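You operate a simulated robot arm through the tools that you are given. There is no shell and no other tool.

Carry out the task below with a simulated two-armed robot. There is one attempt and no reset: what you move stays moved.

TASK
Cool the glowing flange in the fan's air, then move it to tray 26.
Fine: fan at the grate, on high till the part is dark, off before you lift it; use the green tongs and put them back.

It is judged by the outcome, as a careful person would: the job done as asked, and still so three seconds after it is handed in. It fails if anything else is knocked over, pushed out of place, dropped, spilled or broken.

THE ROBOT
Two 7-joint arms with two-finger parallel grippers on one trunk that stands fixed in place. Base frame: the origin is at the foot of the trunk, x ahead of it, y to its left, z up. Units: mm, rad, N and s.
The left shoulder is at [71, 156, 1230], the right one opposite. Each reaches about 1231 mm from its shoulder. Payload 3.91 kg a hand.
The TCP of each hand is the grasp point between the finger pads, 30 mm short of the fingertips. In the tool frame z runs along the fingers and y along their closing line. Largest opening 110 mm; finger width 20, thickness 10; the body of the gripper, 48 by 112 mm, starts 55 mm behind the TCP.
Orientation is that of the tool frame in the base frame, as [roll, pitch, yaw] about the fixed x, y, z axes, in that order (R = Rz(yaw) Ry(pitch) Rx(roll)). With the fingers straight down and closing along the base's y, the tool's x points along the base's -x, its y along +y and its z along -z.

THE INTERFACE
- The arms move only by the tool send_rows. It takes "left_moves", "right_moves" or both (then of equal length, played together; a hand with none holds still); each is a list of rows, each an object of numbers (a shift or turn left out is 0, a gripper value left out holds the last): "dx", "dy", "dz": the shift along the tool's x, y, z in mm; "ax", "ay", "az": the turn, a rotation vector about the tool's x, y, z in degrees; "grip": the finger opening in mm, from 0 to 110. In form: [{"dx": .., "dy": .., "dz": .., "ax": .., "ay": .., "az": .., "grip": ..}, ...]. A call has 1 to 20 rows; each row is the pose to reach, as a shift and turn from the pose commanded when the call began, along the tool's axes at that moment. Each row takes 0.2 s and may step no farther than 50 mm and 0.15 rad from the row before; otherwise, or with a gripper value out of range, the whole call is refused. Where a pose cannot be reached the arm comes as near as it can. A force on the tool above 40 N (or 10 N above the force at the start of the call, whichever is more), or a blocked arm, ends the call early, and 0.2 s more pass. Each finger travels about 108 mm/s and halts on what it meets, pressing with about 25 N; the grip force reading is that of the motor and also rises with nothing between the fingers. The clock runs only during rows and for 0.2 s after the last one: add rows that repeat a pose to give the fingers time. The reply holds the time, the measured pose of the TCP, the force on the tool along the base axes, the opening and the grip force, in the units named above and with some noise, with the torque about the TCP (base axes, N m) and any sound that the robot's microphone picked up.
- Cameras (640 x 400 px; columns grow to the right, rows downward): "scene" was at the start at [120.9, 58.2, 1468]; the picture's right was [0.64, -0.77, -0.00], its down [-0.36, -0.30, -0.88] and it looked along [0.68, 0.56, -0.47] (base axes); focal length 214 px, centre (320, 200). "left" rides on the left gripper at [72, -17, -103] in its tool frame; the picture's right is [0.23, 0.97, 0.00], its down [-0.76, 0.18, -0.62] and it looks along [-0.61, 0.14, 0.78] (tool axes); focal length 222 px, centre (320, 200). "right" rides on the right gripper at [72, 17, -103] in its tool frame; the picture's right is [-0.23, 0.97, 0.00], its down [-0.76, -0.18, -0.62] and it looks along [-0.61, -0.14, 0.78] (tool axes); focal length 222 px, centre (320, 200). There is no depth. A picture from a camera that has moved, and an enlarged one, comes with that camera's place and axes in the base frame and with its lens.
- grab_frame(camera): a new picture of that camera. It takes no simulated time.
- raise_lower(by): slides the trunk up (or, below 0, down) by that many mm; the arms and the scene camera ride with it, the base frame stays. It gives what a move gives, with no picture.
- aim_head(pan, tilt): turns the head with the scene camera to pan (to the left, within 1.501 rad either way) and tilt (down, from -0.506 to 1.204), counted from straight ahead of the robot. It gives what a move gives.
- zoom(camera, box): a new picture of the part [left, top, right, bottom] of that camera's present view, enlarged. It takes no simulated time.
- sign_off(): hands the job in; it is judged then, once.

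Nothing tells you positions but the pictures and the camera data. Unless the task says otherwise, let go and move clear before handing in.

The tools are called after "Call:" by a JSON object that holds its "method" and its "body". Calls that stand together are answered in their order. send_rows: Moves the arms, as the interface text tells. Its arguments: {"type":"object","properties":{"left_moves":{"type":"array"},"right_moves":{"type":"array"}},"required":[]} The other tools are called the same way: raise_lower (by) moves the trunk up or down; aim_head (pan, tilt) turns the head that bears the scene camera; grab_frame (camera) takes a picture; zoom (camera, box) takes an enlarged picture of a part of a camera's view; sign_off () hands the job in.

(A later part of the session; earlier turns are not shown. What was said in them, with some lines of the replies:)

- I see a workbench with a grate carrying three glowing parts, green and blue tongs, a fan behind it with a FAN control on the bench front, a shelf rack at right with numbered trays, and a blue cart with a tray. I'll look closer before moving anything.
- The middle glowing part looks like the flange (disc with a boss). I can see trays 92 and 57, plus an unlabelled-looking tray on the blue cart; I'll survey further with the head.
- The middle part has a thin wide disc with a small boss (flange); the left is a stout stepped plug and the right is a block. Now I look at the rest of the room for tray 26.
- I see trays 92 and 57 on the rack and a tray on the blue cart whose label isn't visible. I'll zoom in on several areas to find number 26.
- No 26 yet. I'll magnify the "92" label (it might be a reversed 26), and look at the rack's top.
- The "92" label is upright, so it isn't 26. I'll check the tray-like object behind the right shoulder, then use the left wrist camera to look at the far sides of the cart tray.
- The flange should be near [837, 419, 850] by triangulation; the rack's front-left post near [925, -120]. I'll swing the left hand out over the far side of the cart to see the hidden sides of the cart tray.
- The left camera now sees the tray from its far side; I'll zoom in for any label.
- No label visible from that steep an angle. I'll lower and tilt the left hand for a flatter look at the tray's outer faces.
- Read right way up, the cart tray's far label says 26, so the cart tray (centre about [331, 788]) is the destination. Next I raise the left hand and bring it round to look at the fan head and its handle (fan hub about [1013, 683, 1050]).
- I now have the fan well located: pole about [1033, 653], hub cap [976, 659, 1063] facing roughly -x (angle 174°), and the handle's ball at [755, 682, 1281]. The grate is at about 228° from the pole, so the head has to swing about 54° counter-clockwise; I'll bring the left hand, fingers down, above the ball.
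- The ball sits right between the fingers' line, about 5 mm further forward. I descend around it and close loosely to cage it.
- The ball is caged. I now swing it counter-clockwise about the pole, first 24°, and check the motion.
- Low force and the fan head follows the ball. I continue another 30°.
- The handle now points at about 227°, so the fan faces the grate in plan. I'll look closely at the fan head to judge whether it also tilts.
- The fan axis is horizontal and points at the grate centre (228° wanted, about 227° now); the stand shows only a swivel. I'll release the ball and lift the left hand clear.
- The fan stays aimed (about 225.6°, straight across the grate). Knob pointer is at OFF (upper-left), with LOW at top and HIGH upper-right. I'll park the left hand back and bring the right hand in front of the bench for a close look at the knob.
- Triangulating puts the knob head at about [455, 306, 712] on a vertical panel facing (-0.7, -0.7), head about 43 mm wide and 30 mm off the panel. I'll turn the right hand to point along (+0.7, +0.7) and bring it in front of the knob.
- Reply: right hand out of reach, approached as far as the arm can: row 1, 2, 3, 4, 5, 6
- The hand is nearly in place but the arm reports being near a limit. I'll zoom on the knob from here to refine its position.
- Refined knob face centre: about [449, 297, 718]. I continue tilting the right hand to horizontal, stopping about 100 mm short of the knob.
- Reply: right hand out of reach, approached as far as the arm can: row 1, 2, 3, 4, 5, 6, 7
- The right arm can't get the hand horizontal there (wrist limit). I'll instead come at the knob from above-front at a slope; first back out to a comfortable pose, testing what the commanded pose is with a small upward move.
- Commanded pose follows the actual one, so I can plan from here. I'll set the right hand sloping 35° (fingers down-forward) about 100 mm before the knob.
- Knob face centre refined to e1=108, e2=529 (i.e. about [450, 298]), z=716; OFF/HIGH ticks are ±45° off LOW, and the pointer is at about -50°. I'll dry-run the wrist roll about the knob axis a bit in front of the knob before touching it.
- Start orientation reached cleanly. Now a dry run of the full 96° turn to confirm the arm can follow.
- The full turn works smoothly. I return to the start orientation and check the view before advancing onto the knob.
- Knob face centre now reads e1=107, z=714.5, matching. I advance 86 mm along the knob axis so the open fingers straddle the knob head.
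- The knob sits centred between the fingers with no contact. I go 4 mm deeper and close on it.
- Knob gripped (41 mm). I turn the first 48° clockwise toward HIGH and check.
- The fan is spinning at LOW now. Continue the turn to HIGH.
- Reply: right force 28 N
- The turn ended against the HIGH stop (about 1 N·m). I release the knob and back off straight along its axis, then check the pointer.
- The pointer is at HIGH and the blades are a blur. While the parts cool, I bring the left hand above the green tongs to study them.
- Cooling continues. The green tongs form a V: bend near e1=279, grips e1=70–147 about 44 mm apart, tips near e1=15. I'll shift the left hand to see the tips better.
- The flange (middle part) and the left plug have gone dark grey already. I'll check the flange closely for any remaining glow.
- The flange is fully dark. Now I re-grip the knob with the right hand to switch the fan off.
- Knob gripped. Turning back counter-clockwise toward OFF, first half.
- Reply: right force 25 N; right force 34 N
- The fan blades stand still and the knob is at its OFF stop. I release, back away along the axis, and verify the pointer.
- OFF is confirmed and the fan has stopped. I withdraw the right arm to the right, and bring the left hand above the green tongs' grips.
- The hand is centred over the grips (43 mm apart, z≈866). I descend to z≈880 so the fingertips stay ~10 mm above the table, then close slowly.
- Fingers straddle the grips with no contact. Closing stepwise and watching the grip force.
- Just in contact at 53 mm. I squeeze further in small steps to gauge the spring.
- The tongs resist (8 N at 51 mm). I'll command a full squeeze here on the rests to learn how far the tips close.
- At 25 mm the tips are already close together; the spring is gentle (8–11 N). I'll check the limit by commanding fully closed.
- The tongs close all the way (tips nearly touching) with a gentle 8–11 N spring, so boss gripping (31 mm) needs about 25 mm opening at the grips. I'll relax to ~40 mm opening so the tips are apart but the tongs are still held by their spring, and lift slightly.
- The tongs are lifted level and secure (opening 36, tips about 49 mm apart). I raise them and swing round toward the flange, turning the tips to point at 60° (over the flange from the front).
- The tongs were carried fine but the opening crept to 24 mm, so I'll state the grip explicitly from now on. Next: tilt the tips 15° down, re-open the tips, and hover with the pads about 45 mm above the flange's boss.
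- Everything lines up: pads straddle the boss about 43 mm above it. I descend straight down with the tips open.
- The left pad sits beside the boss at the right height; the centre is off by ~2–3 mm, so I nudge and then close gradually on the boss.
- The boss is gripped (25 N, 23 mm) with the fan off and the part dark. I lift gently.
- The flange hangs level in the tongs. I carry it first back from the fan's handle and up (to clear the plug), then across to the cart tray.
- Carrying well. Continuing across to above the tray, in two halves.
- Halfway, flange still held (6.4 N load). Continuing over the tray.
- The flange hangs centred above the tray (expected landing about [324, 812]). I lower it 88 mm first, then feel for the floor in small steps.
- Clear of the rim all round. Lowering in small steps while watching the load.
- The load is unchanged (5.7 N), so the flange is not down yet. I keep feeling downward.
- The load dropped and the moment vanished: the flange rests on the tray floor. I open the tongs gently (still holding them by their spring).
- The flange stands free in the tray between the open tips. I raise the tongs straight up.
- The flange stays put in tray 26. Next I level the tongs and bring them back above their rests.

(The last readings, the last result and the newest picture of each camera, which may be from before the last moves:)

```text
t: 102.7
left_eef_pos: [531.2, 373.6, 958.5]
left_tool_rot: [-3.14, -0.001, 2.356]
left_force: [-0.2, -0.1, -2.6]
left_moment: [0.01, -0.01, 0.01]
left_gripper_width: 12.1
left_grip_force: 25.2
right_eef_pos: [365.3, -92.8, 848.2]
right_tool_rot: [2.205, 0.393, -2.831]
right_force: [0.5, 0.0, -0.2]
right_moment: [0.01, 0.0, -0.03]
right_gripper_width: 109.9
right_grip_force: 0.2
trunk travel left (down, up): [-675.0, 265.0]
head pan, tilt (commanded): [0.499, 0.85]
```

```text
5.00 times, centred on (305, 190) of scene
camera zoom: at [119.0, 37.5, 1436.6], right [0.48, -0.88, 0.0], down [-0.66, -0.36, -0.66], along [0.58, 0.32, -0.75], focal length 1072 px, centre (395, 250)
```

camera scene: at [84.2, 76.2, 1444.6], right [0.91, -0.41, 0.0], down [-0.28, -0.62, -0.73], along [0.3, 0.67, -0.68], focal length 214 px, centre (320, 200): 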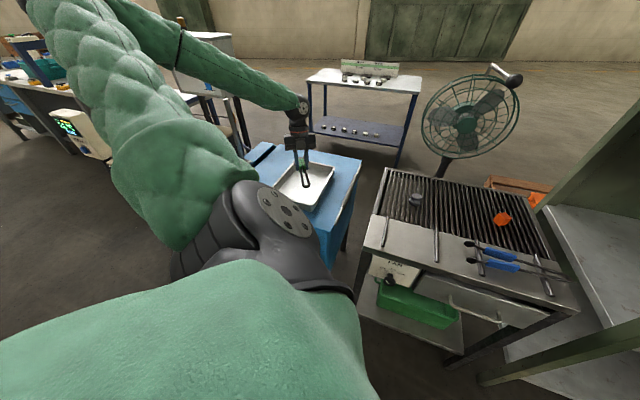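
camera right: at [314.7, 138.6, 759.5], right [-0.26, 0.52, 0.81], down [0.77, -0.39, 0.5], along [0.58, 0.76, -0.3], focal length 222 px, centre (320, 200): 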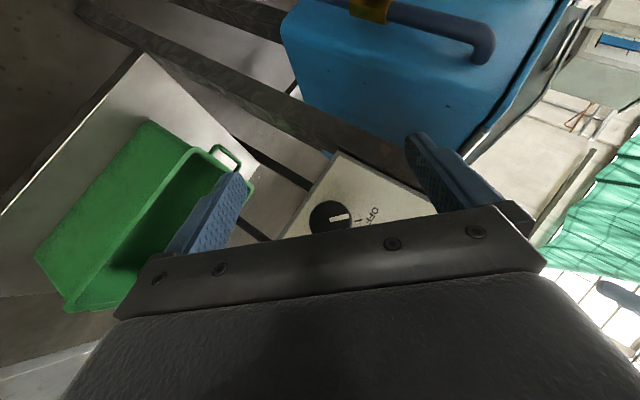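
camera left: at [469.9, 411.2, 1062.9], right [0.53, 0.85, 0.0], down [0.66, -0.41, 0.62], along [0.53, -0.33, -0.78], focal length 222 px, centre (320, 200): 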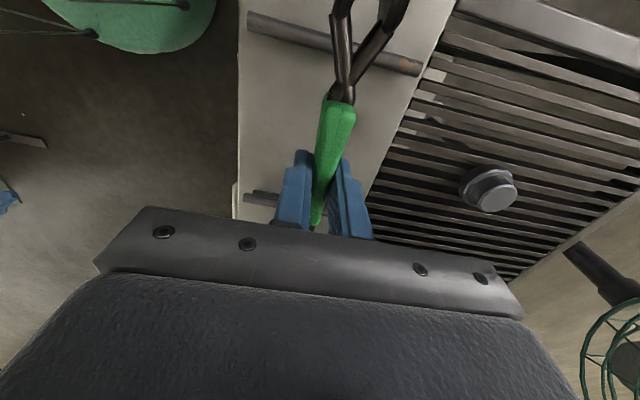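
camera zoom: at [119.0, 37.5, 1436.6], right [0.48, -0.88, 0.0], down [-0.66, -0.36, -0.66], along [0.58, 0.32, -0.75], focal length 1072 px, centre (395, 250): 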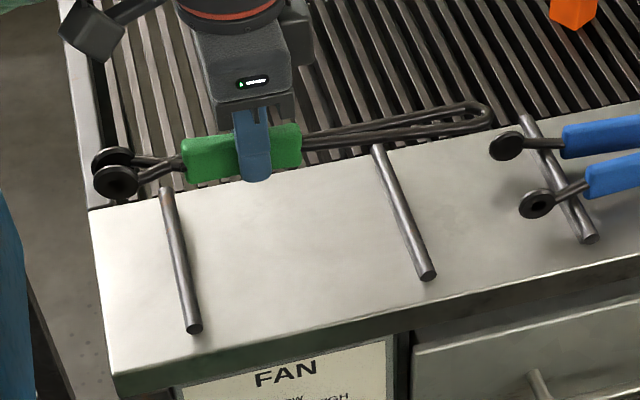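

The tongs hang level above their two rests. I open them partly, lower onto the rests, and feel for contact.

Call:
{"method": "send_rows", "body": {"left_moves": [{"dx": 1, "dy": 0.4, "grip": 20}, {"dx": 2.5, "dy": 0.8, "dz": 10, "grip": 32}, {"dx": 2.5, "dy": 0.8, "dz": 30, "grip": 36}, {"dx": 2.5, "dy": 0.8, "dz": 52, "grip": 38}, {"dx": 2.5, "dy": 0.8, "dz": 70, "grip": 38}, {"dx": 2.5, "dy": 0.8, "dz": 74, "grip": 38}, {"dx": 2.5, "dy": 0.8, "dz": 74, "grip": 38}]}}

Call:
{"method": "zoom", "body": {"camera": "scene", "box": [250, 150, 360, 230]}}

Call:
{"method": "grab_frame", "body": {"camera": "left"}}

```text
t: 104.3
left_eef_pos: [531.0, 376.6, 883.1]
left_tool_rot: [3.141, -0.001, 2.355]
left_force: [-0.5, -0.3, 0.7]
left_moment: [-0.19, -0.16, -0.01]
left_gripper_width: 40.5
left_grip_force: 8.0
right_eef_pos: [366.1, -91.7, 848.0]
right_tool_rot: [2.205, 0.392, -2.832]
right_force: [-0.2, 0.4, -0.9]
right_moment: [-0.03, -0.01, -0.02]
right_gripper_width: 110.1
right_grip_force: 0.0
trunk travel left (down, up): [-675.0, 265.0]
head pan, tilt (commanded): [0.499, 0.85]
```

```text
5.00 times, centred on (305, 190) of scene
camera zoom: at [119.0, 37.5, 1436.6], right [0.48, -0.88, 0.0], down [-0.66, -0.36, -0.66], along [0.58, 0.32, -0.75], focal length 1072 px, centre (395, 250)
```

zoom: 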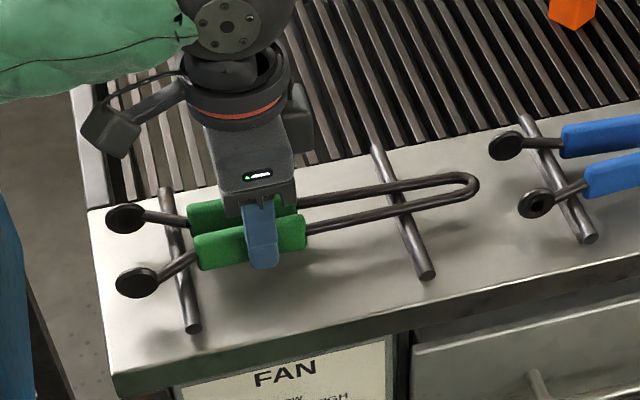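

```text
taken
camera left: at [468.7, 415.1, 988.5], right [0.53, 0.85, 0.0], down [0.66, -0.41, 0.62], along [0.53, -0.33, -0.78], focal length 222 px, centre (320, 200)
```

left: 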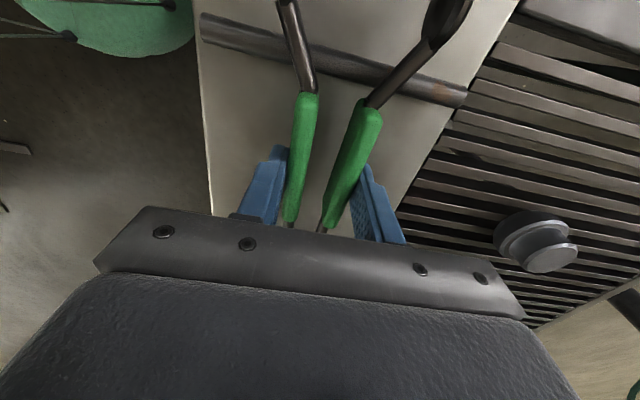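

The bend end has touched its rest; position matches the original. I lower 2.5 mm more and then slowly open to let the tongs spread to their free width.

Call:
{"method": "send_rows", "body": {"left_moves": [{"dz": 1.2, "grip": 38}, {"dz": 2.5, "grip": 40}, {"dz": 2.5, "grip": 44}, {"dz": 2.5, "grip": 48}, {"dz": 2.5, "grip": 51}, {"dz": 2.5, "grip": 53}, {"dz": 2.5, "grip": 55}, {"dz": 2.5, "grip": 58}, {"dz": 2.5, "grip": 62}, {"dz": 2.5, "grip": 62}]}}

Call:
{"method": "zoom", "body": {"camera": "scene", "box": [250, 150, 360, 230]}}

Call:
{"method": "grab_frame", "body": {"camera": "left"}}

```text
t: 106.5
left_eef_pos: [530.8, 375.3, 883.7]
left_tool_rot: [3.141, -0.002, 2.355]
left_force: [0.1, 0.0, -0.2]
left_moment: [0.02, -0.01, 0.0]
left_gripper_width: 61.8
left_grip_force: 0.0
right_eef_pos: [365.1, -92.2, 849.9]
right_tool_rot: [2.204, 0.395, -2.832]
right_force: [0.3, 0.6, 0.5]
right_moment: [-0.01, 0.01, 0.01]
right_gripper_width: 110.1
right_grip_force: 0.1
trunk travel left (down, up): [-675.0, 265.0]
head pan, tilt (commanded): [0.499, 0.85]
```

```text
5.00 times, centred on (305, 190) of scene
camera zoom: at [118.8, 37.4, 1436.7], right [0.48, -0.88, 0.0], down [-0.66, -0.36, -0.66], along [0.58, 0.32, -0.75], focal length 1072 px, centre (395, 250)
```

zoom: 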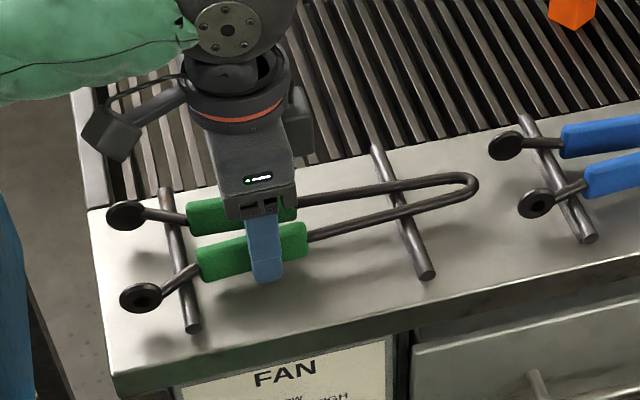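

```text
taken
camera left: at [467.9, 414.2, 986.9], right [0.53, 0.85, 0.0], down [0.66, -0.41, 0.62], along [0.53, -0.33, -0.78], focal length 222 px, centre (320, 200)
```

left: 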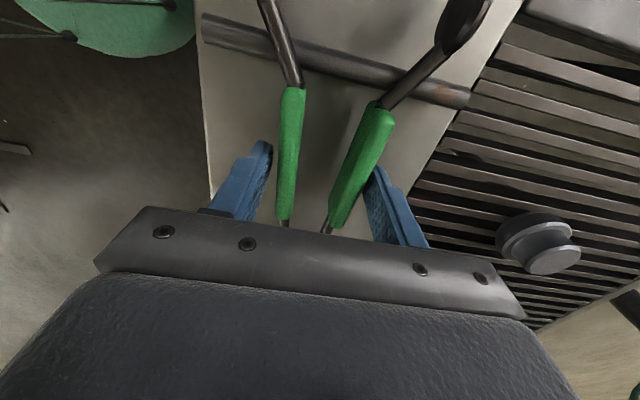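

The tongs lie exactly as before, with the fingers free of them. I open fully, lift clear, and check all.

Call:
{"method": "send_rows", "body": {"left_moves": [{"grip": 90}, {"grip": 110}, {"grip": 110}, {"dz": -20, "grip": 110}, {"dz": -60, "grip": 110}, {"dz": -105, "grip": 110}, {"dz": -150, "grip": 110}, {"dz": -195, "grip": 110}, {"dz": -240, "grip": 110}]}}

Call:
{"method": "grab_frame", "body": {"camera": "scene"}}

Call:
{"method": "zoom", "body": {"camera": "scene", "box": [240, 120, 420, 270]}}

```text
t: 108.5
left_eef_pos: [529.3, 373.8, 1125.1]
left_tool_rot: [3.141, -0.001, 2.357]
left_force: [-1.3, 0.1, 0.2]
left_moment: [-0.02, -0.01, 0.0]
left_gripper_width: 110.1
left_grip_force: 0.1
right_eef_pos: [365.4, -91.8, 848.5]
right_tool_rot: [2.203, 0.394, -2.835]
right_force: [-0.2, 0.1, -0.4]
right_moment: [-0.03, -0.02, 0.0]
right_gripper_width: 109.9
right_grip_force: 0.0
trunk travel left (down, up): [-675.0, 265.0]
head pan, tilt (commanded): [0.499, 0.85]
```

```text
taken
camera scene: at [118.5, 37.0, 1436.6], right [0.48, -0.88, 0.0], down [-0.66, -0.36, -0.66], along [0.58, 0.32, -0.75], focal length 214 px, centre (320, 200)
```

scene: 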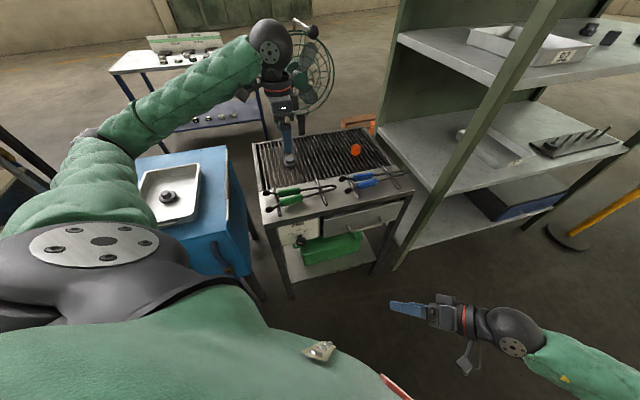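

```text
2.67 times, centred on (330, 195) of scene
camera zoom: at [118.5, 37.0, 1436.6], right [0.48, -0.88, 0.0], down [-0.66, -0.36, -0.66], along [0.58, 0.32, -0.75], focal length 572 px, centre (293, 213)
```

zoom: 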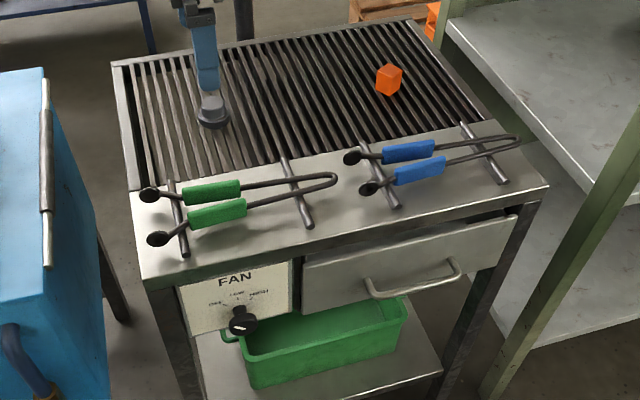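

The tongs are back on their rests, knob OFF. Last check of the flange in the tray and of the fan.

Call:
{"method": "send_rows", "body": {"left_moves": [{"dx": 10, "dz": -45, "grip": 110}, {"dx": 20, "dz": -90, "grip": 110}, {"dx": 30, "dz": -135, "grip": 110}, {"dx": 40, "dz": -180, "grip": 110}, {"dx": 40, "dz": -180, "grip": 110}]}}

Call:
{"method": "zoom", "body": {"camera": "scene", "box": [120, 130, 260, 240]}}

Call:
{"method": "zoom", "body": {"camera": "scene", "box": [230, 10, 400, 190]}}

Call:
{"method": "zoom", "body": {"camera": "scene", "box": [275, 210, 345, 260]}}

```text
t: 109.7
left_eef_pos: [501.0, 403.7, 1300.2]
left_tool_rot: [3.139, -0.002, 2.356]
left_force: [-1.0, 0.0, 0.7]
left_moment: [0.01, -0.07, 0.02]
left_gripper_width: 110.1
left_grip_force: 0.1
right_eef_pos: [362.7, -92.6, 849.9]
right_tool_rot: [2.202, 0.397, -2.832]
right_force: [-0.7, 0.4, -0.2]
right_moment: [0.03, 0.01, 0.01]
right_gripper_width: 109.8
right_grip_force: 0.1
trunk travel left (down, up): [-675.0, 265.0]
head pan, tilt (commanded): [0.499, 0.85]
```

```text
3.64 times, centred on (190, 185) of scene
camera zoom: at [116.5, 36.1, 1436.8], right [0.48, -0.88, 0.0], down [-0.66, -0.36, -0.66], along [0.58, 0.32, -0.75], focal length 780 px, centre (793, 254)
```

zoom: 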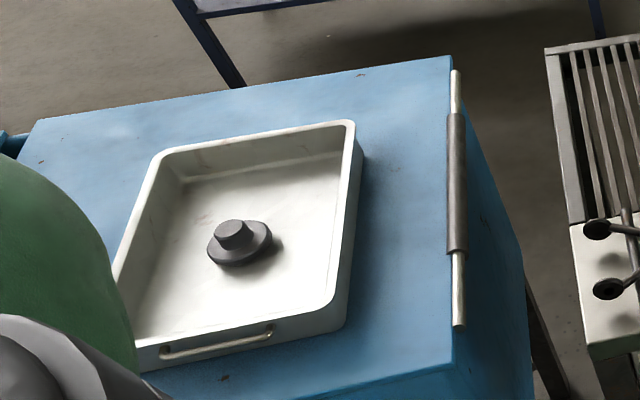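

```text
2.22 times, centred on (315, 100) of scene
camera zoom: at [116.5, 36.1, 1436.8], right [0.48, -0.88, 0.0], down [-0.66, -0.36, -0.66], along [0.58, 0.32, -0.75], focal length 477 px, centre (331, 422)
```

zoom: 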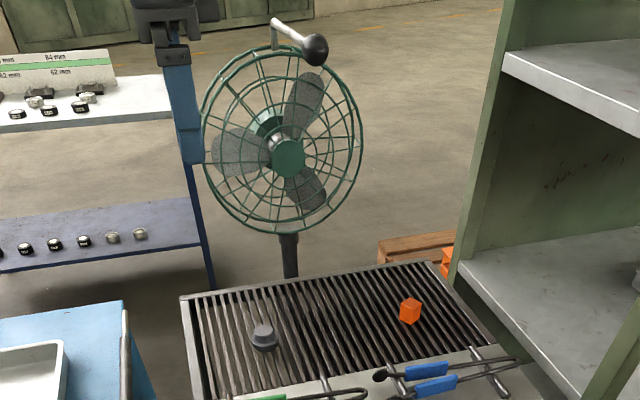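

```text
8.00 times, centred on (310, 235) of scene
camera zoom: at [116.5, 36.1, 1436.8], right [0.48, -0.88, 0.0], down [-0.66, -0.36, -0.66], along [0.58, 0.32, -0.75], focal length 1716 px, centre (400, -80)
```

zoom: 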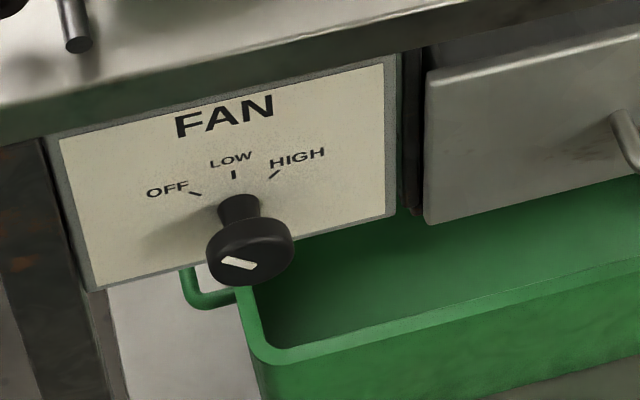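

The dark flange sits flat in tray 26, the fan is off and still faces the grate. The green tongs are back on their rests, both hands are clear, and nothing else has moved. I'm handing the job in.

Call:
{"method": "sign_off", "body": {}}

```text
The job is handed in.
```

The flange was cooled and now sits flat in tray 26, the tray on the blue cart. I handed the job in after a last look showed everything in place.

- **Fan:** I turned it to face the grate and ran it on high until the flange had gone completely dark. I switched it off before lifting the flange. It still faces the grate.
- **Tray number:** the 26 label is on the far side of the cart tray, so I checked it with the wrist camera first. The similar-looking tray on the rack really does read 92.
- **Tongs:** I used the green tongs for the whole move and put them back on their rests where they had been.
- **Other parts:** the part to the left of the flange went dark too. The block to its right was still glowing at the end. I left both where they were.

Nothing else was moved or knocked over, and both hands are clear of the work.
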